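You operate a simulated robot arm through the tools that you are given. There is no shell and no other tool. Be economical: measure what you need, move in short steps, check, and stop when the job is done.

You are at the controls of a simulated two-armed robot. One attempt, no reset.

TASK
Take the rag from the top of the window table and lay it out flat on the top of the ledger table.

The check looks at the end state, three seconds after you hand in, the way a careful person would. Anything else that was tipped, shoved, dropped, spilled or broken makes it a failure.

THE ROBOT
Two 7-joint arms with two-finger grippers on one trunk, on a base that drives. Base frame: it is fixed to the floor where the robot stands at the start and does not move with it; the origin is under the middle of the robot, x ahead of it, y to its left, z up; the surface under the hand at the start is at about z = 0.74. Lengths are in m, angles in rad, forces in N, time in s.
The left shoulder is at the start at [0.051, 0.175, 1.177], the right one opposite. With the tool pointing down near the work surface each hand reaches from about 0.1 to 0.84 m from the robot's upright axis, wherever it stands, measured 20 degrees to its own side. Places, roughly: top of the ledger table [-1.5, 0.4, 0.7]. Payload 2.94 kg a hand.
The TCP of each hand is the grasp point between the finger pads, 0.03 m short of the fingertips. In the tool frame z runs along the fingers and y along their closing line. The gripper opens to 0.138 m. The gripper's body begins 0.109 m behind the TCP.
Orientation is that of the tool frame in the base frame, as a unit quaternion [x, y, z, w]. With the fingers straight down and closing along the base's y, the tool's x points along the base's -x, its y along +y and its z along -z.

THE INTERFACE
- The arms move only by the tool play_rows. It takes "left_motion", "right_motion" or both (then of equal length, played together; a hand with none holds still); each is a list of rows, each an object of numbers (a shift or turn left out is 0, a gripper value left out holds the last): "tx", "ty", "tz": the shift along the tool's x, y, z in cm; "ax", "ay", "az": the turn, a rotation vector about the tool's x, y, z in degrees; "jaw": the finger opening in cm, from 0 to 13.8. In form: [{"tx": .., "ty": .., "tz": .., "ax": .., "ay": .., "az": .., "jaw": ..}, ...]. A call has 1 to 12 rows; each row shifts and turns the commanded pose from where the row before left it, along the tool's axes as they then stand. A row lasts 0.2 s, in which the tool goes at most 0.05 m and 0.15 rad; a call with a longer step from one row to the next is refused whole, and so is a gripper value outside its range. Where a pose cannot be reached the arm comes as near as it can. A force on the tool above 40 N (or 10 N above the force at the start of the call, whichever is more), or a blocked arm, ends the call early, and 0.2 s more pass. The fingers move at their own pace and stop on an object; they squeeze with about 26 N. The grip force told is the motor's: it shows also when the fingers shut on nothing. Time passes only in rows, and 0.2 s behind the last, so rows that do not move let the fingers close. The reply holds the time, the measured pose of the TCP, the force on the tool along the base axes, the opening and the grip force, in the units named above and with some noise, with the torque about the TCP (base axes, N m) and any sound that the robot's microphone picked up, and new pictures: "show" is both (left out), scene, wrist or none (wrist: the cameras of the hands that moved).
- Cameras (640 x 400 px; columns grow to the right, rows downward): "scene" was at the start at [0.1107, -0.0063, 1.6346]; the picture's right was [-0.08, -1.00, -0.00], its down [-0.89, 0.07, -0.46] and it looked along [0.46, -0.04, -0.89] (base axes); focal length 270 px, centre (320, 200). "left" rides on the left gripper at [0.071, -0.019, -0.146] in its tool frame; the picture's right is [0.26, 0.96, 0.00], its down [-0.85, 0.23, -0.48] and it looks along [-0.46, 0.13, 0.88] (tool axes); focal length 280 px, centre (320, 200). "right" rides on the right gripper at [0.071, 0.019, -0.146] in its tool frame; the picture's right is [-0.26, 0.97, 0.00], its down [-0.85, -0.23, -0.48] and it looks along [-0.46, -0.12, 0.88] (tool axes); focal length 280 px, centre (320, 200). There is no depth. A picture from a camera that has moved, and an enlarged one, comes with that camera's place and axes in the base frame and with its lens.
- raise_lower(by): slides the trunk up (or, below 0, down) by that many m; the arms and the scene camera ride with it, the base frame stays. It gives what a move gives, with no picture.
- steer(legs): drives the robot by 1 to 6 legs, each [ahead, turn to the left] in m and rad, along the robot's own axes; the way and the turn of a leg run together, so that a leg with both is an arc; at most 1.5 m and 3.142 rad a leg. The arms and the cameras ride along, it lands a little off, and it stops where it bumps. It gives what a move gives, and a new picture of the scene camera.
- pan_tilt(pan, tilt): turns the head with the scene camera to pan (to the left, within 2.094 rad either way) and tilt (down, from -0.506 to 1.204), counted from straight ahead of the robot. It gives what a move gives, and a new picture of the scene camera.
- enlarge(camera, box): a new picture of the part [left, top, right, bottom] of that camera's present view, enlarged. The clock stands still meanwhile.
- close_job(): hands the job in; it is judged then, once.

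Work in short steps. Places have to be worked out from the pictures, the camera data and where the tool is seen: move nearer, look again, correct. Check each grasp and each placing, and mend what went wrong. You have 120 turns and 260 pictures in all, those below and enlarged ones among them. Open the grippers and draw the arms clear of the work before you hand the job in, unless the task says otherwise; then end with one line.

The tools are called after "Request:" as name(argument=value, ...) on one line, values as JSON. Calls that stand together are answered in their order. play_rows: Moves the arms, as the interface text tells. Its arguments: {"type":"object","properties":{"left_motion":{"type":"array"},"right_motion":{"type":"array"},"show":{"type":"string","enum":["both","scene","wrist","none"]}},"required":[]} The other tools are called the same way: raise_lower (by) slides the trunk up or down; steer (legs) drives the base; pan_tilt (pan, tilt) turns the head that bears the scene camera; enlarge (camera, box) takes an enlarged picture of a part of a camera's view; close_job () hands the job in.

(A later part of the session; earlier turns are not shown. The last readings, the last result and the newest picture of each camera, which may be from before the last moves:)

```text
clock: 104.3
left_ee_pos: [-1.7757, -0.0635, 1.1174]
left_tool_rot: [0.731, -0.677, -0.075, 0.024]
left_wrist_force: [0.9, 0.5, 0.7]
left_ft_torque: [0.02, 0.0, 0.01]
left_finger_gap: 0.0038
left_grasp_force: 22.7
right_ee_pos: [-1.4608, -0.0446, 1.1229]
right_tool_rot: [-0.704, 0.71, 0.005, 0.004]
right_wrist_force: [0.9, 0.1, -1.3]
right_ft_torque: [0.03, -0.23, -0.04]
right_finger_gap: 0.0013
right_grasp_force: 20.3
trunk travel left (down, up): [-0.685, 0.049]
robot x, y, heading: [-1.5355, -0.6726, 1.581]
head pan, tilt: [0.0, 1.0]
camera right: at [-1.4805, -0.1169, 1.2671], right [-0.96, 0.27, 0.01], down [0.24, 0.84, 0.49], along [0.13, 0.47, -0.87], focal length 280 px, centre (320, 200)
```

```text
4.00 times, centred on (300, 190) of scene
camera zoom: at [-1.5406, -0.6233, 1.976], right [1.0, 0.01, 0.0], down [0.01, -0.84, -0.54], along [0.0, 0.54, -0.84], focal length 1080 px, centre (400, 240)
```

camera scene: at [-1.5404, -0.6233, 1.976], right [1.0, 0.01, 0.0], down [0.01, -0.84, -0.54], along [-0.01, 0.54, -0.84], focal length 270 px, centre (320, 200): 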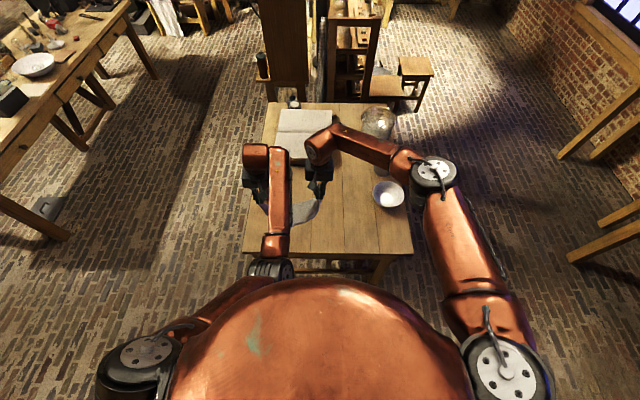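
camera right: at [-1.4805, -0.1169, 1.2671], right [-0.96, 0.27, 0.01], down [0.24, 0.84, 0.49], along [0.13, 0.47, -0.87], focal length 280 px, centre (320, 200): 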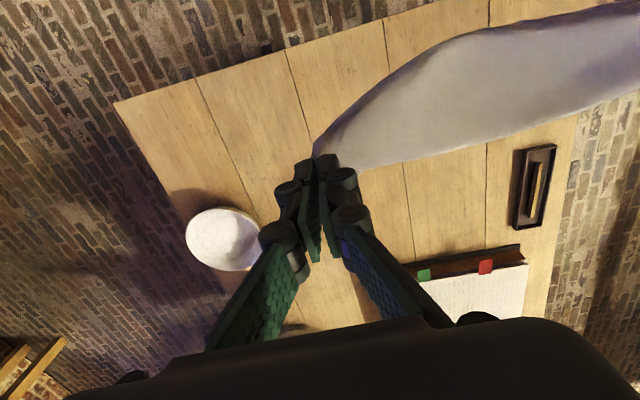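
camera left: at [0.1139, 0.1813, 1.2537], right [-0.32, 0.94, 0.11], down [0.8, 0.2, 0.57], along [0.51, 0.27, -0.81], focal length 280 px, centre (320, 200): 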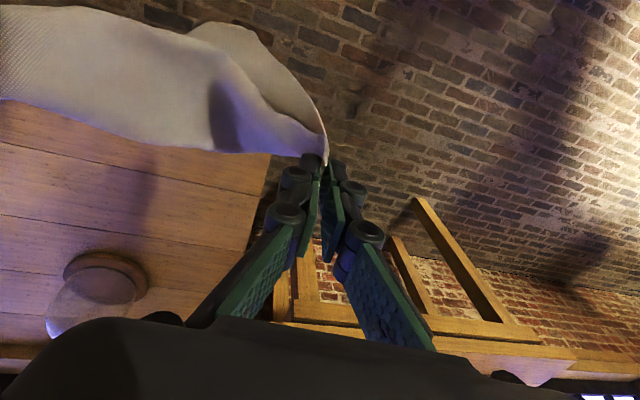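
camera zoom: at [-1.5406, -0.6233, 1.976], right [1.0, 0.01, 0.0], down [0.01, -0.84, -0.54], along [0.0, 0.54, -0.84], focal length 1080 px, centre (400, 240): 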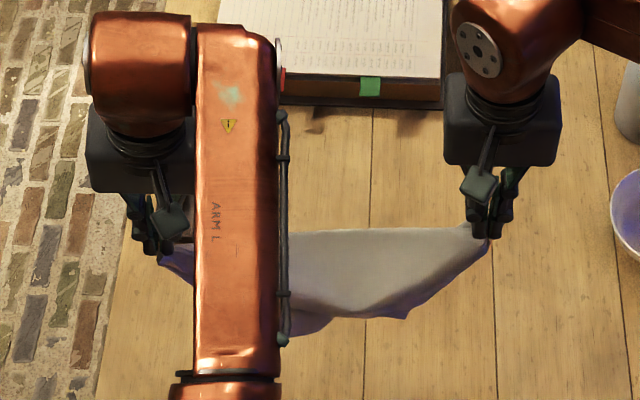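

At 31.5 cm still slack, so it is held by opposite corners (diagonal): a triangle with the other two corners hanging together. Plan: lay the triangle with its tips away from me, then flip the top corner back toward me. I drive forward 0.22 m.

Request:
steer(legs=[[0.22, 0]])

```text
clock: 106.6
left_ee_pos: [-1.7915, 0.1207, 1.1388]
left_tool_rot: [0.736, -0.67, -0.095, 0.015]
left_wrist_force: [-0.8, 0.6, -1.4]
left_ft_torque: [0.02, -0.01, 0.03]
left_finger_gap: 0.0036
left_grasp_force: 24.8
right_ee_pos: [-1.4619, 0.1424, 1.1424]
right_tool_rot: [-0.704, 0.71, 0.019, 0.017]
right_wrist_force: [-1.1, 0.2, 0.0]
right_ft_torque: [-0.04, -0.11, -0.01]
right_finger_gap: 0.0018
right_grasp_force: 20.3
trunk travel left (down, up): [-0.685, 0.049]
robot x, y, heading: [-1.541, -0.4498, 1.58]
head pan, tilt: [0.0, 1.0]
stopped in leg 1: the robot was blocked; the commanded pose is now the measured one
camera scene: at [-1.543, -0.402, 1.9762], right [1.0, 0.01, 0.0], down [0.01, -0.84, -0.54], along [-0.01, 0.54, -0.84], focal length 270 px, centre (320, 200)
```

scene: 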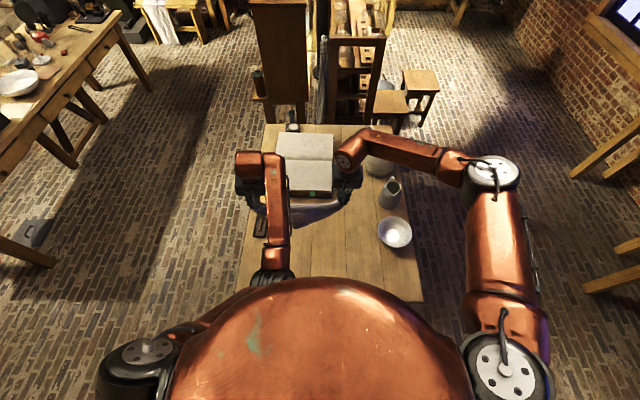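

The base bumped something right at the end (table end seems unmoved: corner still ≈(-1.08,-0.12)). I back off 3 cm to be clear and check.

Request:
steer(legs=[[-0.03, 0]])

Request:
enlarge(camera="scene", box=[220, 120, 430, 310])

```text
clock: 107.8
left_ee_pos: [-1.8162, 0.0904, 1.1636]
left_tool_rot: [0.742, -0.658, -0.125, 0.013]
left_wrist_force: [0.4, 0.0, -1.4]
left_ft_torque: [-0.07, 0.04, 0.02]
left_finger_gap: 0.004
left_grasp_force: 29.3
right_ee_pos: [-1.46, 0.0998, 1.1488]
right_tool_rot: [-0.702, 0.711, 0.024, 0.022]
right_wrist_force: [-0.2, 0.6, -1.4]
right_ft_torque: [-0.07, 0.05, 0.0]
right_finger_gap: 0.0054
right_grasp_force: 24.3
trunk travel left (down, up): [-0.685, 0.049]
robot x, y, heading: [-1.5454, -0.4756, 1.583]
head pan, tilt: [0.0, 1.0]
stopped in leg 1: the robot was blocked; the commanded pose is now the measured one
camera scene: at [-1.5427, -0.4027, 1.9769], right [1.0, 0.01, 0.0], down [0.01, -0.85, -0.53], along [-0.01, 0.53, -0.85], focal length 270 px, centre (320, 200)
```

scene: 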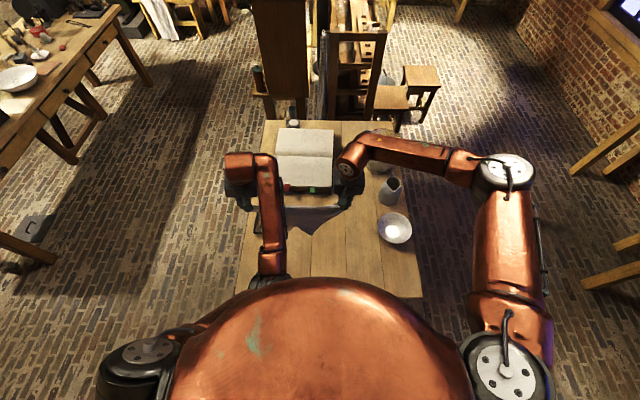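

```text
2.11 times, centred on (325, 215) of scene
camera zoom: at [-1.5427, -0.4027, 1.9769], right [1.0, 0.01, 0.0], down [0.01, -0.85, -0.53], along [-0.01, 0.53, -0.85], focal length 568 px, centre (310, 168)
```

zoom: 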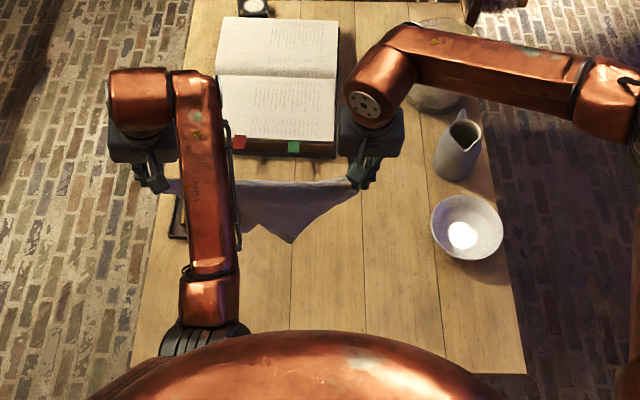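

The left elbow looks jammed between torso and table end, and the hands were pushed apart to 36 cm. I bring the right hand in 3 cm for slack, then back off further.

Request:
play_rows(right_motion=[{"ty": 1}, {"ty": 1}, {"ty": 1}, {}], show="none")

Request:
steer(legs=[[-0.12, 0]])

```text
clock: 108.8
left_ee_pos: [-1.8166, 0.0837, 1.165]
left_tool_rot: [0.742, -0.658, -0.126, 0.011]
left_wrist_force: [0.4, 2.1, -3.6]
left_ft_torque: [0.05, -0.05, 0.01]
left_finger_gap: 0.0039
left_grasp_force: 32.2
right_ee_pos: [-1.4887, 0.093, 1.1513]
right_tool_rot: [-0.702, 0.712, 0.027, 0.022]
right_wrist_force: [-0.3, -2.7, 0.5]
right_ft_torque: [-0.02, -0.37, -0.08]
right_finger_gap: 0.001
right_grasp_force: 20.2
trunk travel left (down, up): [-0.685, 0.049]
robot x, y, heading: [-1.5431, -0.4769, 1.588]
head pan, tilt: [0.0, 1.0]
```

```text
clock: 110.0
left_ee_pos: [-1.8174, -0.0247, 1.1683]
left_tool_rot: [0.743, -0.656, -0.128, 0.011]
left_wrist_force: [0.8, -0.7, 2.2]
left_ft_torque: [0.01, -0.06, -0.02]
left_finger_gap: 0.0006
left_grasp_force: 21.4
right_ee_pos: [-1.4871, -0.0199, 1.1494]
right_tool_rot: [-0.702, 0.712, 0.024, 0.019]
right_wrist_force: [-0.1, 0.0, -1.6]
right_ft_torque: [0.1, 0.03, -0.01]
right_finger_gap: 0.0057
right_grasp_force: 25.7
trunk travel left (down, up): [-0.685, 0.049]
robot x, y, heading: [-1.5367, -0.5955, 1.58]
head pan, tilt: [0.0, 1.0]
camera scene: at [-1.5408, -0.5085, 1.9777], right [1.0, 0.01, 0.0], down [0.01, -0.85, -0.52], along [-0.01, 0.52, -0.85], focal length 270 px, centre (320, 200)
```

scene: 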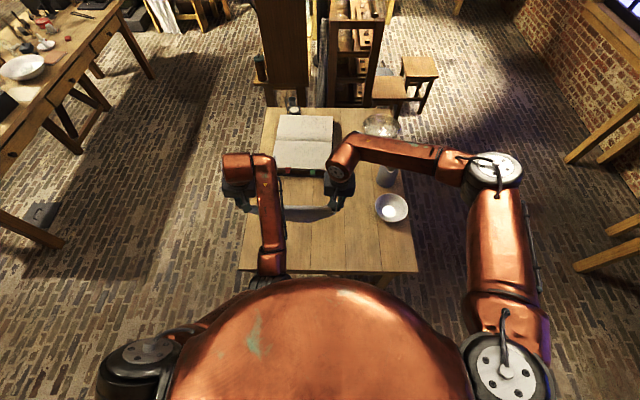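

Clear again; the left tool got tilted ~15°. I re-level it and move both hands forward 4 cm to untuck the elbow.

Request:
play_rows(left_motion=[{"ax": 5.2, "ay": 5.05}, {"ax": 5.2, "ay": 5.05}, {"tx": -2}, {"tx": -2}, {"tx": -2}, {}], right_motion=[{"ax": 0, "ay": 0}, {}, {"tx": -2}, {"tx": -2}, {"tx": -2}, {}])

```text
clock: 111.4
left_ee_pos: [-1.824, 0.0073, 1.1832]
left_tool_rot: [0.748, -0.663, -0.013, -0.009]
left_wrist_force: [-0.5, -0.2, -0.6]
left_ft_torque: [0.0, 0.16, 0.04]
left_finger_gap: 0.0034
left_grasp_force: 32.8
right_ee_pos: [-1.4882, 0.0121, 1.1654]
right_tool_rot: [-0.702, 0.711, 0.034, 0.028]
right_wrist_force: [0.0, -1.2, -1.3]
right_ft_torque: [0.04, 0.03, -0.03]
right_finger_gap: 0.0051
right_grasp_force: 35.2
trunk travel left (down, up): [-0.685, 0.049]
robot x, y, heading: [-1.5399, -0.599, 1.584]
head pan, tilt: [0.0, 1.0]
camera scene: at [-1.5402, -0.5566, 1.9763], right [1.0, 0.01, 0.0], down [0.01, -0.84, -0.54], along [-0.01, 0.54, -0.84], focal length 270 px, centre (320, 200)
camera right: at [-1.5071, -0.0718, 1.3031], right [-0.96, 0.27, 0.03], down [0.24, 0.8, 0.55], along [0.12, 0.53, -0.84], focal length 280 px, centre (320, 200)
camera left: at [-1.7952, -0.0664, 1.3258], right [-0.93, -0.38, 0.0], down [-0.33, 0.8, 0.5], along [-0.19, 0.46, -0.87], focal length 280 px, centre (320, 200)
```

scene: 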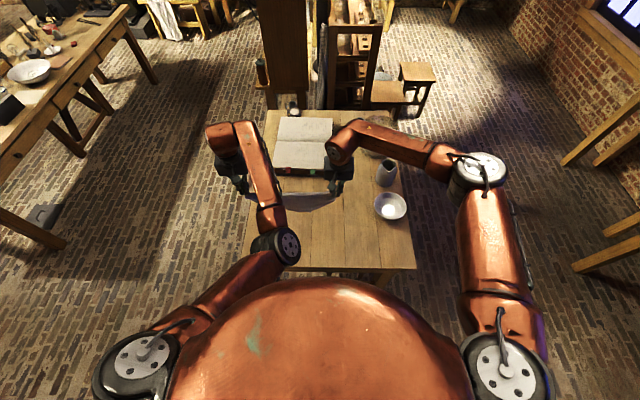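
right: 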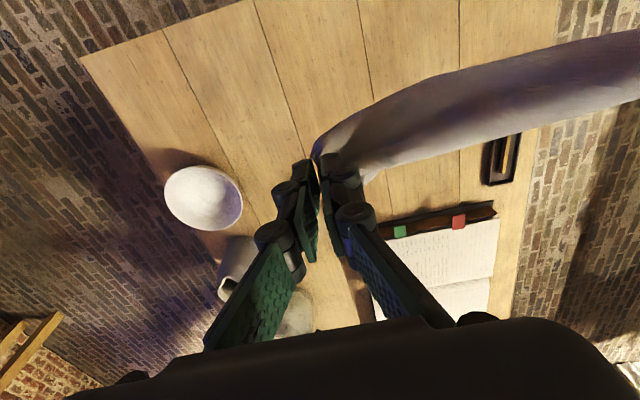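
left: 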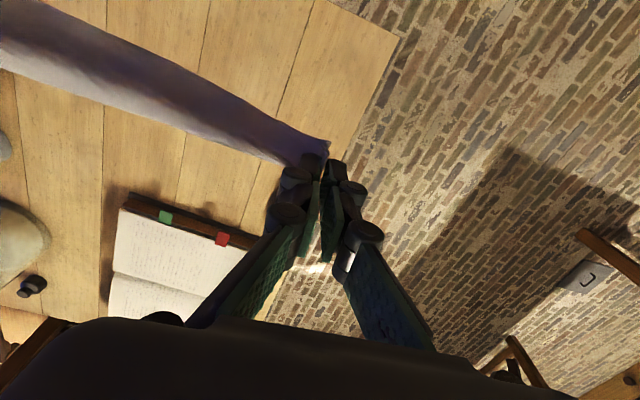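

Left elbow is up and free now. Shift both hands 4 cm right, then drive forward 0.13 m.

Request:
play_rows(left_motion=[{"ty": -1.4}, {"ty": -1.4}, {"ty": -1.4}, {}], right_motion=[{"ty": -1.2}, {"ty": -1.2}, {"ty": -1.2}, {}], show="none")

Request:
steer(legs=[[0.13, 0]])

```text
clock: 112.4
left_ee_pos: [-1.7838, 0.0178, 1.1759]
left_tool_rot: [0.749, -0.662, -0.009, -0.006]
left_wrist_force: [0.0, -0.6, 1.0]
left_ft_torque: [0.02, -0.01, 0.01]
left_finger_gap: 0.0019
left_grasp_force: 29.9
right_ee_pos: [-1.4511, 0.0181, 1.1606]
right_tool_rot: [-0.702, 0.711, 0.031, 0.027]
right_wrist_force: [-0.7, 0.7, -1.6]
right_ft_torque: [-0.01, -0.05, 0.01]
right_finger_gap: 0.0057
right_grasp_force: 25.3
trunk travel left (down, up): [-0.685, 0.049]
robot x, y, heading: [-1.5385, -0.5991, 1.585]
head pan, tilt: [0.0, 1.0]
```

```text
clock: 114.2
left_ee_pos: [-1.8446, 0.0989, 1.2356]
left_tool_rot: [0.755, -0.647, -0.102, -0.025]
left_wrist_force: [17.6, 1.2, -2.9]
left_ft_torque: [-0.09, -0.56, -0.06]
left_finger_gap: 0.0049
left_grasp_force: 26.3
right_ee_pos: [-1.4237, 0.0991, 1.2003]
right_tool_rot: [-0.659, 0.746, 0.07, 0.066]
right_wrist_force: [-17.2, -1.2, -1.2]
right_ft_torque: [0.04, 0.5, 0.21]
right_finger_gap: 0.0028
right_grasp_force: 26.2
trunk travel left (down, up): [-0.685, 0.049]
robot x, y, heading: [-1.5418, -0.4674, 1.58]
head pan, tilt: [0.0, 1.0]
stopped in leg 1: the robot was blocked; the commanded pose is now the measured one
camera scene: at [-1.5425, -0.3798, 1.9776], right [1.0, 0.01, 0.0], down [0.01, -0.85, -0.52], along [-0.01, 0.52, -0.85], focal length 270 px, centre (320, 200)
```

scene: 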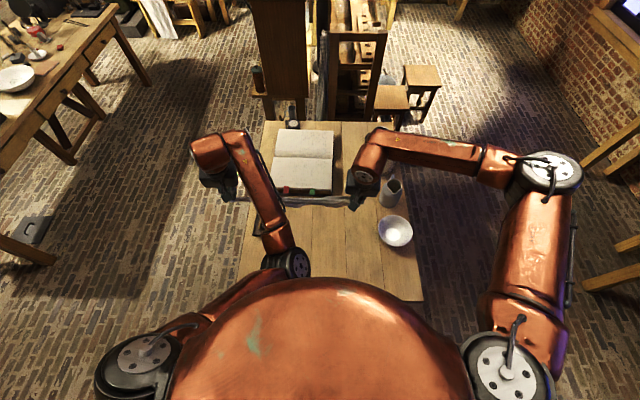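

The base itself seems to hit the table's end frame, pitching the body and stretching the cloth (17 N). I relieve the tension at once by bringing the hands together, then back off.

Request:
play_rows(left_motion=[{"ty": -1.5}, {"ty": -1.5}, {"ty": -1.5}, {}], right_motion=[{"ty": 1.5}, {"ty": 1.5}, {"ty": 1.5}, {}], show="none")

Request:
steer(legs=[[-0.05, 0]])

```text
clock: 115.4
left_ee_pos: [-1.8424, 0.1046, 1.2618]
left_tool_rot: [0.771, -0.622, -0.132, -0.041]
left_wrist_force: [2.2, 0.5, -1.3]
left_ft_torque: [-0.04, -0.06, -0.01]
left_finger_gap: 0.0035
left_grasp_force: 32.9
left hand out of reach, approached as far as the arm can: row 1, 2, 3
right_ee_pos: [-1.4692, 0.0742, 1.2075]
right_tool_rot: [-0.663, 0.741, 0.076, 0.074]
right_wrist_force: [-3.0, 1.8, -0.8]
right_ft_torque: [-0.03, 0.3, 0.07]
right_finger_gap: 0.0021
right_grasp_force: 20.8
trunk travel left (down, up): [-0.685, 0.049]
robot x, y, heading: [-1.5388, -0.4669, 1.584]
head pan, tilt: [0.0, 1.0]
stopped in row 4 (left hand): the arm was blocked; the commanded pose is now the measured one
```

```text
clock: 116.3
left_ee_pos: [-1.8227, 0.0492, 1.238]
left_tool_rot: [0.766, -0.635, -0.097, -0.024]
left_wrist_force: [1.8, -1.3, 0.2]
left_ft_torque: [0.01, -0.07, 0.02]
left_finger_gap: 0.0009
left_grasp_force: 20.6
right_ee_pos: [-1.4689, 0.0331, 1.2021]
right_tool_rot: [-0.664, 0.741, 0.071, 0.072]
right_wrist_force: [0.0, -0.6, 3.2]
right_ft_torque: [0.04, 0.15, -0.01]
right_finger_gap: 0.0012
right_grasp_force: 24.4
trunk travel left (down, up): [-0.685, 0.049]
robot x, y, heading: [-1.54, -0.5157, 1.58]
head pan, tilt: [0.0, 1.0]
camera scene: at [-1.5414, -0.4642, 1.976], right [1.0, 0.01, 0.0], down [0.01, -0.84, -0.54], along [-0.01, 0.54, -0.84], focal length 270 px, centre (320, 200)
```

scene: 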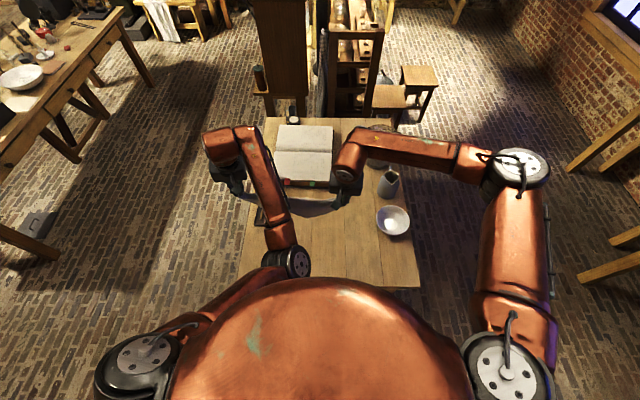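

Free again at axis y≈-0.516 – that's the closest I can stand. I re-level both hands, equalise heights and slacken slightly.

Request:
play_rows(left_motion=[{"ax": 1.7, "ay": 3.5, "az": 3.3}, {"ax": 1.6, "ay": 3.4, "az": 3.3}, {"ax": 1.6, "ay": 3.4, "az": 3.3}, {"ty": -1, "tz": 1.2}, {"tz": 1.2, "ty": -1}, {"tz": 1.2}, {}], right_motion=[{"ay": 3.9, "az": -2}, {"ay": 3.8, "az": -2}, {"ay": 3.8, "az": -2}, {"tx": -0.8}, {"tx": -0.8}, {}, {}], show="wrist")

Request:
enlarge(camera="scene", box=[190, 110, 430, 310])

```text
clock: 117.9
left_ee_pos: [-1.8083, 0.0566, 1.1998]
left_tool_rot: [0.713, -0.702, -0.003, 0.008]
left_wrist_force: [0.2, -2.4, -1.1]
left_ft_torque: [0.01, -0.08, 0.03]
left_finger_gap: 0.0039
left_grasp_force: 35.1
left hand out of reach, approached as far as the arm can: row 1, 5
right_ee_pos: [-1.4698, 0.0486, 1.2031]
right_tool_rot: [-0.705, 0.709, 0.001, 0.001]
right_wrist_force: [-0.7, -0.3, 1.7]
right_ft_torque: [0.06, -0.2, 0.01]
right_finger_gap: 0.0013
right_grasp_force: 19.8
trunk travel left (down, up): [-0.685, 0.049]
robot x, y, heading: [-1.5396, -0.5139, 1.583]
head pan, tilt: [0.0, 1.0]
camera right: at [-1.4897, -0.0221, 1.3471], right [-0.96, 0.27, 0.0], down [0.24, 0.85, 0.48], along [0.13, 0.46, -0.88], focal length 280 px, centre (320, 200)
camera left: at [-1.7858, -0.0144, 1.3453], right [-0.96, -0.28, 0.02], down [-0.24, 0.85, 0.47], along [-0.15, 0.45, -0.88], focal length 280 px, centre (320, 200)
```

right: 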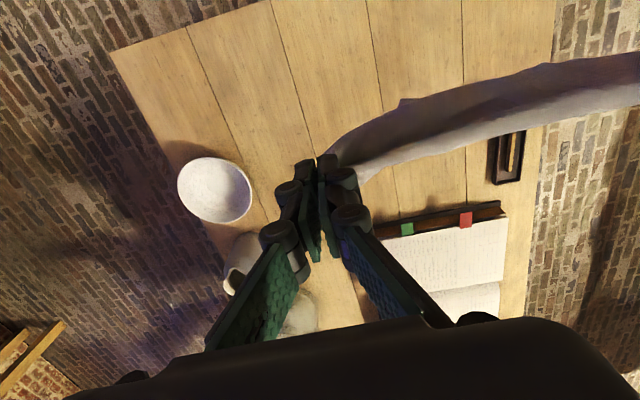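
left: 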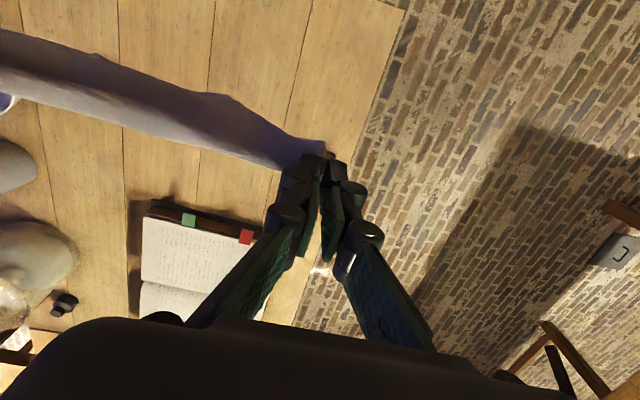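

```text
2.00 times, centred on (310, 210) of scene
camera zoom: at [-1.541, -0.4656, 1.9761], right [1.0, 0.01, 0.0], down [0.01, -0.84, -0.54], along [-0.01, 0.54, -0.84], focal length 540 px, centre (340, 180)
```

zoom: 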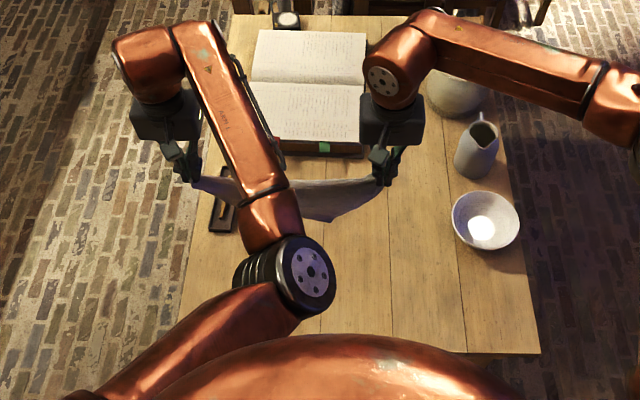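

Hands are level at z≈1.2 with the tips about 17 cm below. I'll lay it with the tips toward me: back off 0.13 m so the tips hang just inside the table end, then lower the trunk until they nearly touch.

Request:
steer(legs=[[-0.12, 0]])

Request:
raise_lower(by=-0.24)

Request:
pan_tilt(pan=0, tilt=0.95)

Request:
enlarge(camera="right", box=[0, 0, 640, 400])

```text
clock: 119.3
left_ee_pos: [-1.8276, -0.0485, 1.2135]
left_tool_rot: [0.722, -0.692, -0.017, 0.006]
left_wrist_force: [0.2, -0.8, 0.8]
left_ft_torque: [0.18, -0.27, -0.02]
left_finger_gap: 0.0012
left_grasp_force: 20.7
right_ee_pos: [-1.4677, -0.064, 1.2024]
right_tool_rot: [-0.703, 0.711, -0.001, -0.002]
right_wrist_force: [-1.3, -1.5, 3.9]
right_ft_torque: [0.19, 0.13, 0.01]
right_finger_gap: 0.0012
right_grasp_force: 25.2
trunk travel left (down, up): [-0.685, 0.049]
robot x, y, heading: [-1.543, -0.6318, 1.577]
head pan, tilt: [0.0, 1.0]
stopped in leg 1: the robot was blocked; the commanded pose is now the measured one
camera scene: at [-1.541, -0.5197, 1.9784], right [1.0, 0.01, 0.0], down [0.01, -0.86, -0.51], along [0.0, 0.51, -0.86], focal length 270 px, centre (320, 200)
```

scene: 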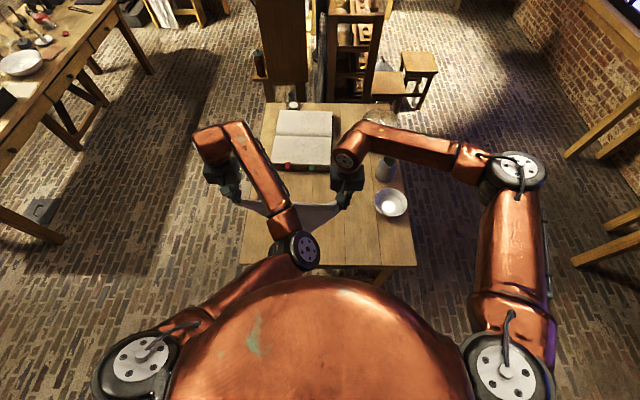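

```text
clock: 119.7
left_ee_pos: [-1.8749, -0.0518, 1.2419]
left_tool_rot: [0.712, -0.697, -0.074, 0.02]
left_wrist_force: [30.4, 0.8, -2.7]
left_ft_torque: [0.0, -0.97, -0.09]
left_finger_gap: 0.0038
left_grasp_force: 26.5
right_ee_pos: [-1.4417, -0.05, 1.2139]
right_tool_rot: [-0.661, 0.749, 0.028, 0.027]
right_wrist_force: [-29.3, 0.6, 1.1]
right_ft_torque: [-0.13, 1.1, 0.4]
right_finger_gap: 0.0056
right_grasp_force: 26.6
trunk travel left (down, up): [-0.678, 0.056]
robot x, y, heading: [-1.5427, -0.632, 1.577]
head pan, tilt: [0.0, 1.0]
stopped: the arm was blocked; the commanded pose is now the measured one
```

```text
clock: 120.4
left_ee_pos: [-1.8821, -0.096, 1.2495]
left_tool_rot: [0.716, -0.692, -0.086, 0.017]
left_wrist_force: [0.6, 0.7, -0.7]
left_ft_torque: [-0.12, 0.03, 0.01]
left_finger_gap: 0.0
left_grasp_force: 25.5
right_ee_pos: [-1.438, -0.0915, 1.2213]
right_tool_rot: [-0.66, 0.749, 0.032, 0.039]
right_wrist_force: [-0.4, 0.9, -1.0]
right_ft_torque: [0.02, -0.09, -0.02]
right_finger_gap: 0.0011
right_grasp_force: 20.2
trunk travel left (down, up): [-0.678, 0.056]
robot x, y, heading: [-1.5399, -0.6275, 1.578]
head pan, tilt: [0.0, 0.949]
camera scene: at [-1.5404, -0.5022, 1.9751], right [1.0, 0.01, 0.0], down [0.01, -0.84, -0.55], along [-0.01, 0.55, -0.84], focal length 270 px, centre (320, 200)
```

scene: 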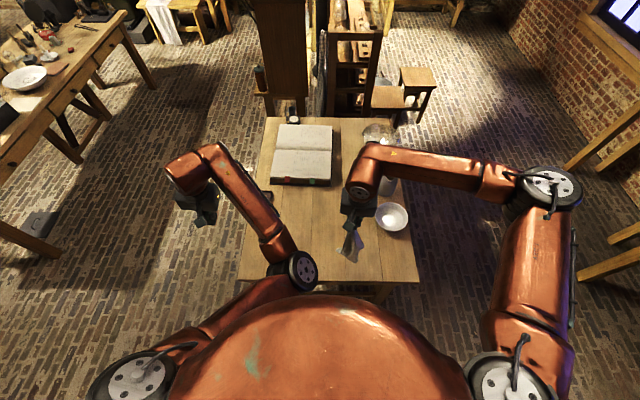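

```text
1.00 times, centred on (320, 200) of right (not enlarged: the box is as wide or as high as the picture)
camera zoom: at [-1.4687, -0.1737, 1.3591], right [-0.92, 0.38, 0.02], down [0.33, 0.76, 0.56], along [0.2, 0.52, -0.83], focal length 280 px, centre (320, 200)
```

zoom: 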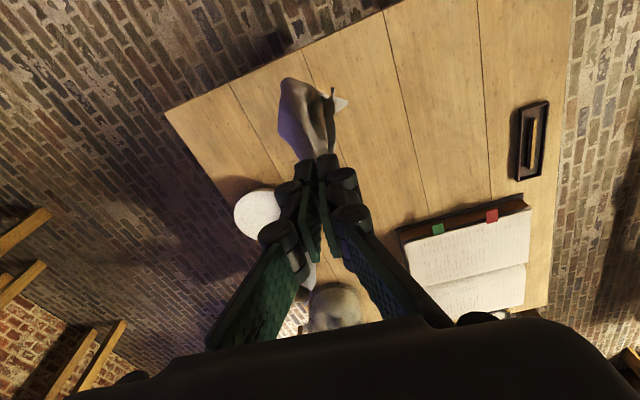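

The left hand lost its corner (its elbow is folded in front of my torso and keeps jamming); the rag hangs from the right hand. I move the free left arm outward to undo that posture.

Request:
play_rows(left_motion=[{"jaw": 3, "ty": 3}, {"ty": 4}, {"ty": 4}, {"ty": 4}, {"ty": 4, "ax": 3, "ay": 3}, {"ax": 3, "ay": 3}, {}], show="scene")

```text
clock: 120.7
left_ee_pos: [-1.8963, -0.1829, 1.2707]
left_tool_rot: [0.726, -0.681, -0.096, -0.018]
left_wrist_force: [1.1, -1.7, -0.7]
left_ft_torque: [0.0, 0.1, 0.05]
left_finger_gap: 0.0259
left_grasp_force: 0.0
right_ee_pos: [-1.4467, -0.1835, 1.2447]
right_tool_rot: [-0.667, 0.742, 0.051, 0.052]
right_wrist_force: [-1.2, -1.2, 0.0]
right_ft_torque: [0.14, 0.06, 0.01]
right_finger_gap: 0.0033
right_grasp_force: 32.6
trunk travel left (down, up): [-0.678, 0.056]
robot x, y, heading: [-1.5404, -0.6289, 1.581]
head pan, tilt: [0.0, 0.949]
stopped in row 1 (left hand): the arm was blocked; the commanded pose is now the measured one
camera scene: at [-1.542, -0.6032, 1.9728], right [1.0, 0.01, 0.0], down [0.01, -0.81, -0.59], along [-0.01, 0.59, -0.81], focal length 270 px, centre (320, 200)
```

scene: 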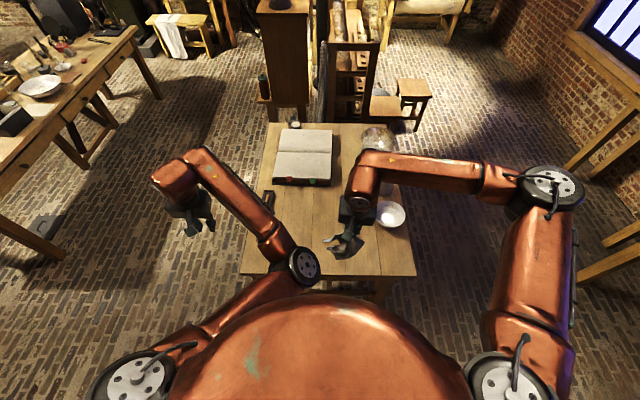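

The body seems to be rocking (pitch). I wait a moment without moving and read again.

Request:
play_rows(left_motion=[{}, {}, {}], show="scene")

```text
clock: 121.7
left_ee_pos: [-1.9193, -0.1762, 1.2881]
left_tool_rot: [0.726, -0.673, -0.142, -0.014]
left_wrist_force: [0.0, 0.3, 0.6]
left_ft_torque: [-0.08, 0.01, -0.01]
left_finger_gap: 0.0299
left_grasp_force: 0.2
right_ee_pos: [-1.4398, -0.1822, 1.245]
right_tool_rot: [-0.655, 0.751, 0.059, 0.057]
right_wrist_force: [0.4, 0.7, -0.7]
right_ft_torque: [-0.07, 0.06, 0.05]
right_finger_gap: 0.0007
right_grasp_force: 22.2
trunk travel left (down, up): [-0.678, 0.056]
robot x, y, heading: [-1.54, -0.63, 1.58]
head pan, tilt: [0.0, 0.949]
stopped in row 3 (left hand): the arm was blocked; the commanded pose is now the measured one
camera scene: at [-1.5409, -0.5141, 1.9747], right [1.0, 0.01, 0.0], down [0.01, -0.83, -0.56], along [-0.01, 0.56, -0.83], focal length 270 px, centre (320, 200)
```

scene: 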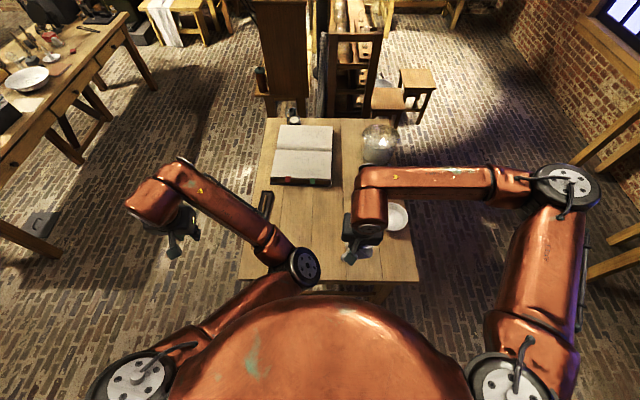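

The left elbow is pressing on my own torso. Extending that arm forward freed it last time, so I do that.

Request:
play_rows(left_motion=[{"tx": -4}, {"tx": -4}, {"tx": -4}, {"tx": -4}, {"tx": -3}], show="scene")

```text
clock: 122.0
left_ee_pos: [-1.9097, -0.2205, 1.3018]
left_tool_rot: [0.724, -0.675, -0.138, -0.033]
left_wrist_force: [0.5, -1.4, 0.8]
left_ft_torque: [0.04, 0.06, 0.03]
left_finger_gap: 0.0299
left_grasp_force: 0.1
right_ee_pos: [-1.4417, -0.2501, 1.2606]
right_tool_rot: [-0.662, 0.742, 0.076, 0.072]
right_wrist_force: [-0.6, -1.3, -1.0]
right_ft_torque: [0.08, -0.08, -0.02]
right_finger_gap: 0.0014
right_grasp_force: 26.3
trunk travel left (down, up): [-0.678, 0.056]
robot x, y, heading: [-1.5423, -0.6305, 1.582]
head pan, tilt: [0.0, 0.949]
stopped in row 1 (left hand): the arm was blocked; the commanded pose is now the measured one
camera scene: at [-1.54, -0.6061, 1.9732], right [1.0, 0.01, 0.0], down [0.01, -0.81, -0.59], along [-0.01, 0.59, -0.81], focal length 270 px, centre (320, 200)
```

scene: 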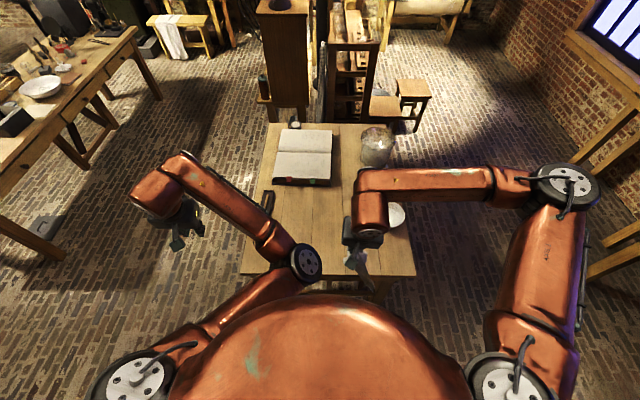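

The body is swaying and the position keeps resetting. I let it settle with idle rows.

Request:
play_rows(right_motion=[{}, {}, {}, {}, {}, {}, {}, {}, {}, {}, {}, {}], show="none")

Request:
play_rows(right_motion=[{}, {}, {}, {}, {}, {}], show="scene")

```text
clock: 124.6
left_ee_pos: [-1.9059, -0.1901, 1.2883]
left_tool_rot: [0.722, -0.68, -0.122, -0.026]
left_wrist_force: [0.0, 0.9, 0.6]
left_ft_torque: [-0.07, 0.0, 0.02]
left_finger_gap: 0.0301
left_grasp_force: 0.1
right_ee_pos: [-1.443, -0.2195, 1.2531]
right_tool_rot: [-0.662, 0.744, 0.067, 0.062]
right_wrist_force: [-0.2, -0.3, -0.5]
right_ft_torque: [-0.01, 0.01, 0.0]
right_finger_gap: 0.0013
right_grasp_force: 26.0
trunk travel left (down, up): [-0.678, 0.056]
robot x, y, heading: [-1.5423, -0.6309, 1.582]
head pan, tilt: [0.0, 0.949]
```

```text
clock: 126.0
left_ee_pos: [-1.9068, -0.1894, 1.2905]
left_tool_rot: [0.723, -0.68, -0.121, -0.027]
left_wrist_force: [0.4, -0.2, 0.6]
left_ft_torque: [0.03, 0.01, 0.0]
left_finger_gap: 0.0297
left_grasp_force: 0.1
right_ee_pos: [-1.4426, -0.2222, 1.2517]
right_tool_rot: [-0.662, 0.744, 0.067, 0.063]
right_wrist_force: [0.8, 0.4, -0.3]
right_ft_torque: [-0.01, 0.0, -0.01]
right_finger_gap: 0.001
right_grasp_force: 25.9
trunk travel left (down, up): [-0.678, 0.056]
robot x, y, heading: [-1.5381, -0.6341, 1.582]
head pan, tilt: [0.0, 0.949]
camera scene: at [-1.5407, -0.5795, 1.9724], right [1.0, 0.01, 0.0], down [0.01, -0.81, -0.58], along [-0.01, 0.58, -0.81], focal length 270 px, centre (320, 200)
```

scene: 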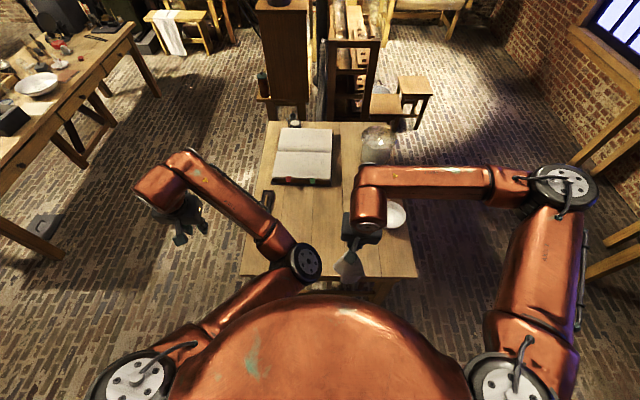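

Settled and upright again: the sway came from driving with the trunk high. I move the left hand gently out to the left, and level the right tool, in small rows.

Request:
play_rows(left_motion=[{"ty": 1}, {"ty": 1.5}, {"ty": 1.5}, {"ty": 1.5}, {"ty": 1.5}, {"ty": 1.5}, {"ty": 1.5}, {"ty": 1.5}, {}], right_motion=[{"ay": 2, "az": -1.5}, {"ay": 2, "az": -1.5}, {"ay": 2, "az": -1.5}, {"ay": 2, "az": -1.5}, {"ay": 2.3, "ax": 0.9, "az": -0.8}, {}, {}, {}, {}], show="scene")

```text
clock: 128.0
left_ee_pos: [-2.014, -0.1983, 1.3025]
left_tool_rot: [0.723, -0.68, -0.121, -0.026]
left_wrist_force: [0.7, -0.3, -0.5]
left_ft_torque: [-0.01, 0.01, 0.02]
left_finger_gap: 0.0298
left_grasp_force: 0.1
left hand out of reach, approached as far as the arm can: row 1, 2
right_ee_pos: [-1.4416, -0.2221, 1.2512]
right_tool_rot: [0.709, -0.705, 0.002, -0.005]
right_wrist_force: [-0.3, -0.4, -0.1]
right_ft_torque: [0.01, 0.02, -0.02]
right_finger_gap: 0.001
right_grasp_force: 26.6
trunk travel left (down, up): [-0.678, 0.056]
robot x, y, heading: [-1.5448, -0.6293, 1.585]
head pan, tilt: [0.0, 0.949]
camera scene: at [-1.54, -0.579, 1.9724], right [1.0, 0.01, 0.0], down [0.01, -0.81, -0.58], along [-0.01, 0.58, -0.81], focal length 270 px, centre (320, 200)
```

scene: 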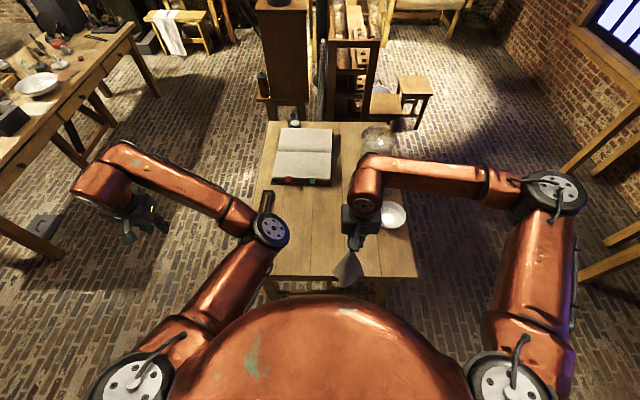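

The left elbow is now out of the way. I drive forward 0.1 m in two small legs, then carry the right hand over the table.

Request:
steer(legs=[[0.05, 0], [0.04, 0]])

Request:
play_rows(right_motion=[{"tx": -2, "ty": 1}, {"tx": -2.5, "ty": 2}, {"tx": -2.5, "ty": 2}, {"tx": -2.5, "ty": 2}, {"tx": -2.5, "ty": 2}, {"tx": -2.5, "ty": 2}, {"tx": -2.5, "ty": 2}, {"tx": -2.5, "ty": 2}, {"tx": -2, "ty": 2}, {"ty": 2}, {"ty": 2}, {}])

```text
clock: 129.4
left_ee_pos: [-2.0164, -0.1061, 1.3017]
left_tool_rot: [0.723, -0.68, -0.122, -0.027]
left_wrist_force: [0.0, -0.3, 0.4]
left_ft_torque: [0.05, 0.01, 0.02]
left_finger_gap: 0.0298
left_grasp_force: 0.0
right_ee_pos: [-1.4431, -0.1302, 1.2524]
right_tool_rot: [0.709, -0.705, 0.003, -0.006]
right_wrist_force: [0.4, -0.1, 0.1]
right_ft_torque: [0.03, 0.0, -0.02]
right_finger_gap: 0.001
right_grasp_force: 26.1
trunk travel left (down, up): [-0.678, 0.056]
robot x, y, heading: [-1.5422, -0.5406, 1.578]
head pan, tilt: [0.0, 0.949]
camera scene: at [-1.5419, -0.4883, 1.9724], right [1.0, 0.01, 0.0], down [0.01, -0.81, -0.58], along [-0.01, 0.58, -0.81], focal length 270 px, centre (320, 200)
```

scene: 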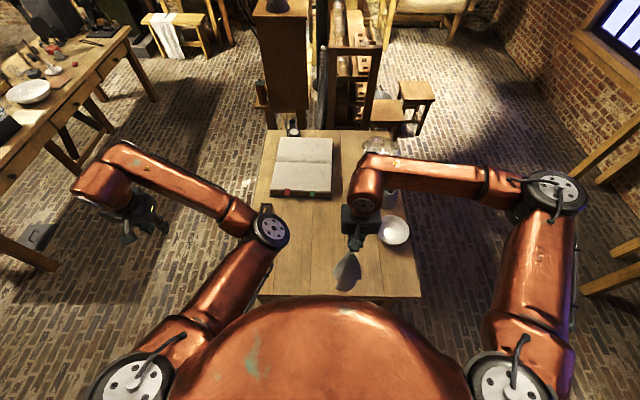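

```text
clock: 132.0
left_ee_pos: [-2.016, -0.1034, 1.3031]
left_tool_rot: [0.722, -0.68, -0.121, -0.027]
left_wrist_force: [-0.3, -0.1, -0.1]
left_ft_torque: [-0.03, 0.03, -0.01]
left_finger_gap: 0.0297
left_grasp_force: 0.1
right_ee_pos: [-1.6536, 0.0872, 1.2475]
right_tool_rot: [0.708, -0.706, 0.003, -0.006]
right_wrist_force: [0.4, 0.6, -0.5]
right_ft_torque: [-0.06, 0.02, 0.0]
right_finger_gap: 0.001
right_grasp_force: 26.1
trunk travel left (down, up): [-0.678, 0.056]
robot x, y, heading: [-1.5407, -0.5381, 1.579]
head pan, tilt: [0.0, 0.949]
camera scene: at [-1.5416, -0.4862, 1.9724], right [1.0, 0.01, 0.0], down [0.01, -0.81, -0.58], along [-0.01, 0.58, -0.81], focal length 270 px, centre (320, 200)
camera right: at [-1.6748, 0.0151, 1.3913], right [-0.97, 0.26, -0.01], down [0.22, 0.85, 0.48], along [0.13, 0.46, -0.88], focal length 280 px, centre (320, 200)
```

scene: 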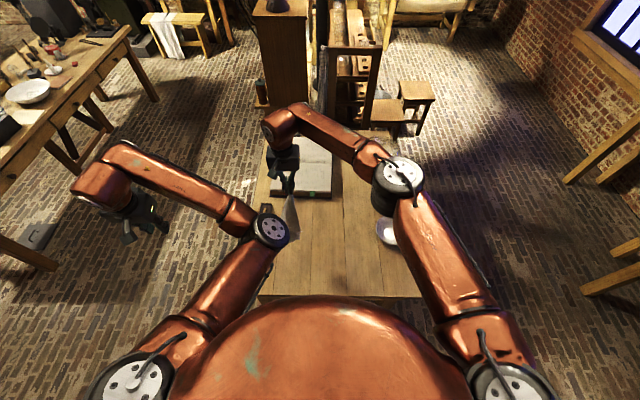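
right: 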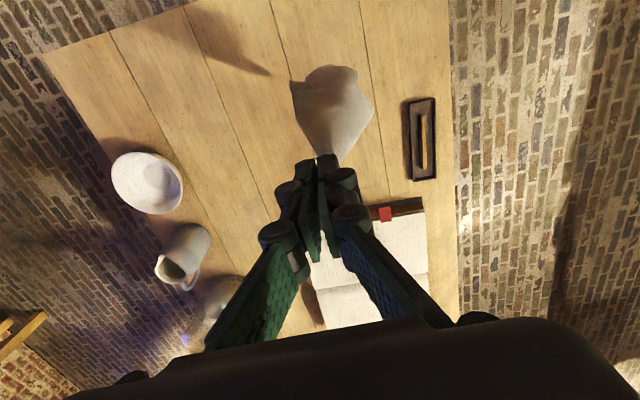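

The rag hangs over the free area. I shift 6 cm further left and lower 10 cm.

Request:
play_rows(right_motion=[{"ty": 2}, {"ty": 2}, {"ty": 1.5}, {"tz": 2}, {"tz": 2}, {"tz": 2}, {"tz": 2}, {"tz": 2}, {}, {}])

Request:
enlarge(camera="scene", box=[230, 130, 430, 310])

```text
clock: 134.2
left_ee_pos: [-2.0155, -0.1042, 1.302]
left_tool_rot: [0.723, -0.68, -0.121, -0.026]
left_wrist_force: [-0.7, 0.4, 0.1]
left_ft_torque: [-0.02, 0.03, 0.02]
left_finger_gap: 0.0301
left_grasp_force: 0.2
right_ee_pos: [-1.7075, 0.0859, 1.1478]
right_tool_rot: [0.709, -0.706, 0.003, -0.005]
right_wrist_force: [-0.2, -0.5, -0.1]
right_ft_torque: [0.01, 0.01, -0.01]
right_finger_gap: 0.0012
right_grasp_force: 26.1
trunk travel left (down, up): [-0.678, 0.056]
robot x, y, heading: [-1.5431, -0.5409, 1.582]
head pan, tilt: [0.0, 0.949]
camera scene: at [-1.5422, -0.4866, 1.9724], right [1.0, 0.01, 0.0], down [0.01, -0.81, -0.58], along [-0.01, 0.58, -0.81], focal length 270 px, centre (320, 200)
camera right: at [-1.7276, 0.0139, 1.2917], right [-0.97, 0.26, -0.01], down [0.22, 0.85, 0.48], along [0.13, 0.46, -0.88], focal length 280 px, centre (320, 200)
```

scene: 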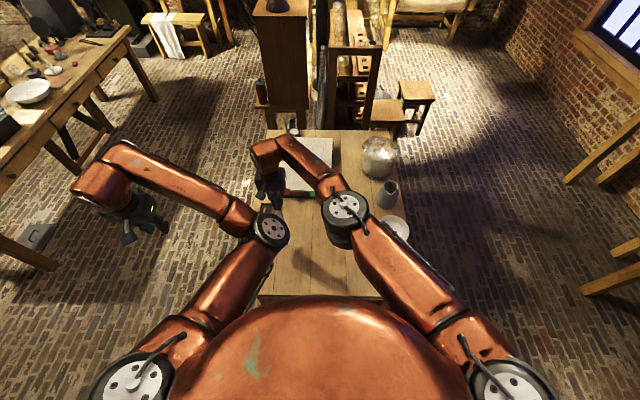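
right: 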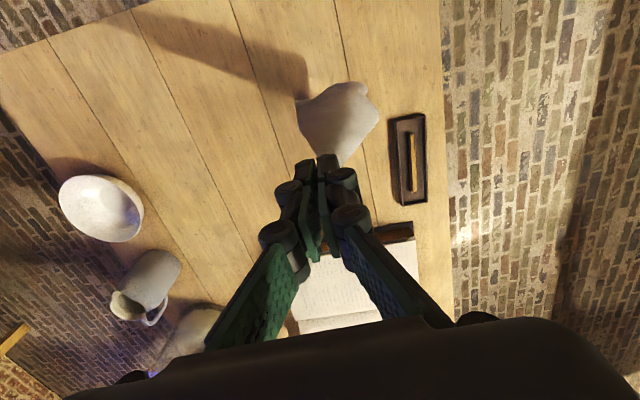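

```text
2.22 times, centred on (330, 220) of scene
camera zoom: at [-1.5422, -0.4866, 1.9724], right [1.0, 0.01, 0.0], down [0.01, -0.81, -0.58], along [-0.01, 0.58, -0.81], focal length 600 px, centre (298, 156)
```

zoom: 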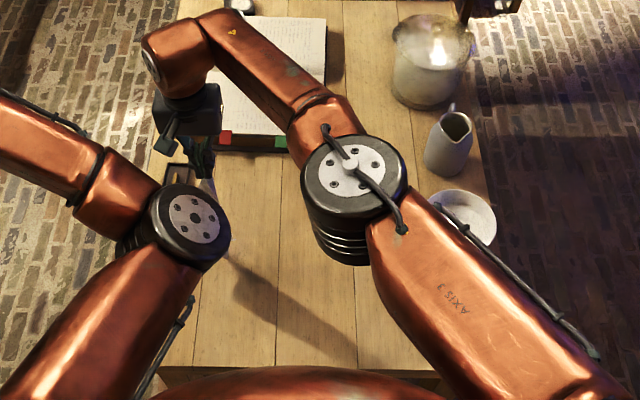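

Tail is nearly touching at about (-1.75, 0.08). Now the arc: hand to the right (+x) while descending, first half.

Request:
play_rows(right_motion=[{"tz": 1.5}, {"ty": -3.0, "tz": 0.3}, {"ty": -3.4, "tz": 0.6}, {"ty": -3.4, "tz": 1.0}, {"ty": -3.3, "tz": 1.3}, {"ty": -3.1, "tz": 1.7}, {"ty": -3.0, "tz": 2.0}, {"ty": -2.8, "tz": 2.3}, {"ty": -2.6, "tz": 2.6}])

```text
clock: 136.2
left_ee_pos: [-2.016, -0.104, 1.3026]
left_tool_rot: [0.723, -0.68, -0.121, -0.026]
left_wrist_force: [-0.1, 0.0, -0.3]
left_ft_torque: [0.04, 0.02, -0.03]
left_finger_gap: 0.03
left_grasp_force: 0.1
right_ee_pos: [-1.4582, 0.0905, 1.0185]
right_tool_rot: [0.708, -0.706, 0.002, -0.005]
right_wrist_force: [0.6, 0.7, -0.3]
right_ft_torque: [0.0, 0.04, -0.02]
right_finger_gap: 0.0012
right_grasp_force: 25.9
trunk travel left (down, up): [-0.678, 0.056]
robot x, y, heading: [-1.5399, -0.5418, 1.58]
head pan, tilt: [0.0, 0.949]
camera scene: at [-1.5412, -0.4862, 1.9724], right [1.0, 0.01, 0.0], down [0.01, -0.81, -0.58], along [-0.01, 0.58, -0.81], focal length 270 px, centre (320, 200)
camera right: at [-1.4791, 0.0184, 1.1634], right [-0.97, 0.26, -0.01], down [0.22, 0.85, 0.48], along [0.13, 0.46, -0.88], focal length 280 px, centre (320, 200)
```

scene: 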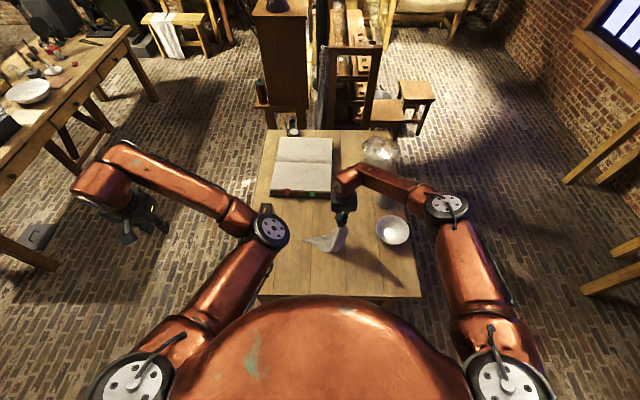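
right: 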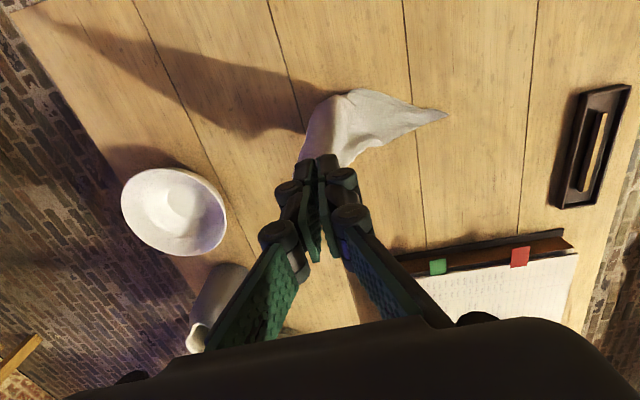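

The tail slid to about (-1.64, 0.16). I finish the lay by drawing the hand toward me (near right) while lowering.

Request:
play_rows(right_motion=[{"tx": 1.9, "ty": -0.4, "tz": 2.0}, {"tx": 1.9, "ty": -0.4, "tz": 2.0}, {"tx": 1.9, "ty": -0.4, "tz": 2.2}, {"tx": 1.9, "ty": -0.4, "tz": 2.4}, {"tx": 1.9, "ty": -0.4, "tz": 2.5}, {"tx": 1.9, "ty": -0.4, "tz": 2.6}, {"tx": 1.9, "ty": -0.4, "tz": 2.7}, {"tx": 1.9, "ty": -0.4, "tz": 2.7}, {"tx": 1.9, "ty": -0.4, "tz": 2.5}, {"tx": 1.5, "tz": 1.5}, {}])

```text
clock: 138.6
left_ee_pos: [-2.0161, -0.103, 1.3027]
left_tool_rot: [0.722, -0.68, -0.121, -0.027]
left_wrist_force: [-0.7, 0.2, 0.1]
left_ft_torque: [-0.01, 0.01, -0.02]
left_finger_gap: 0.0301
left_grasp_force: 0.1
right_ee_pos: [-1.4211, -0.0962, 0.7882]
right_tool_rot: [0.708, -0.706, 0.004, -0.006]
right_wrist_force: [-0.3, 0.0, 0.0]
right_ft_torque: [-0.01, -0.01, -0.03]
right_finger_gap: 0.0011
right_grasp_force: 26.2
trunk travel left (down, up): [-0.678, 0.056]
robot x, y, heading: [-1.5433, -0.538, 1.58]
head pan, tilt: [0.0, 0.949]
camera scene: at [-1.5418, -0.4866, 1.9724], right [1.0, 0.01, 0.0], down [0.01, -0.81, -0.58], along [-0.01, 0.58, -0.81], focal length 270 px, centre (320, 200)
camera right: at [-1.4415, -0.1685, 0.9318], right [-0.97, 0.26, -0.01], down [0.22, 0.85, 0.48], along [0.13, 0.46, -0.88], focal length 280 px, centre (320, 200)
```

scene: 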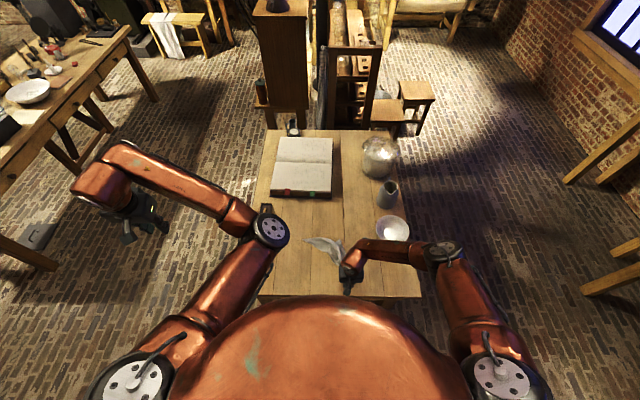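
right: 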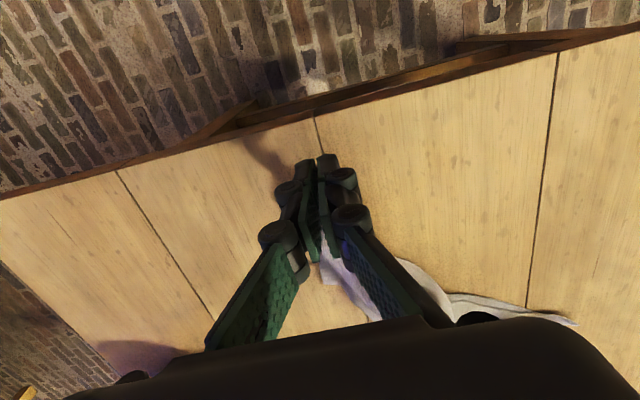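

Nearly down. I lower gently to feel the table.

Request:
play_rows(right_motion=[{"tz": 1}, {"tz": 0.6}, {"tz": 0.5}, {}], show="none")

```text
clock: 139.6
left_ee_pos: [-2.0155, -0.1034, 1.3035]
left_tool_rot: [0.723, -0.68, -0.121, -0.027]
left_wrist_force: [-1.0, -0.2, 0.5]
left_ft_torque: [-0.01, 0.0, -0.01]
left_finger_gap: 0.0301
left_grasp_force: 0.0
right_ee_pos: [-1.422, -0.098, 0.7658]
right_tool_rot: [0.708, -0.706, 0.003, -0.006]
right_wrist_force: [1.0, -0.5, -1.4]
right_ft_torque: [0.0, 0.03, 0.01]
right_finger_gap: 0.0009
right_grasp_force: 26.2
trunk travel left (down, up): [-0.678, 0.056]
robot x, y, heading: [-1.5409, -0.5423, 1.582]
head pan, tilt: [0.0, 0.949]
```

Request:
play_rows(right_motion=[{"tz": 0.6}, {"tz": 0.5}, {"tz": 0.5}, {"tz": 0.5}, {}], show="none")

```text
clock: 140.8
left_ee_pos: [-2.0165, -0.1048, 1.3038]
left_tool_rot: [0.723, -0.68, -0.121, -0.027]
left_wrist_force: [-0.1, -0.5, -0.2]
left_ft_torque: [0.0, 0.0, 0.02]
left_finger_gap: 0.0297
left_grasp_force: 0.1
right_ee_pos: [-1.4216, -0.0989, 0.7464]
right_tool_rot: [0.708, -0.706, 0.003, -0.007]
right_wrist_force: [1.2, -2.3, 12.9]
right_ft_torque: [-0.08, 0.01, -0.04]
right_finger_gap: 0.0011
right_grasp_force: 25.9
trunk travel left (down, up): [-0.678, 0.056]
robot x, y, heading: [-1.5415, -0.5393, 1.579]
head pan, tilt: [0.0, 0.949]
```

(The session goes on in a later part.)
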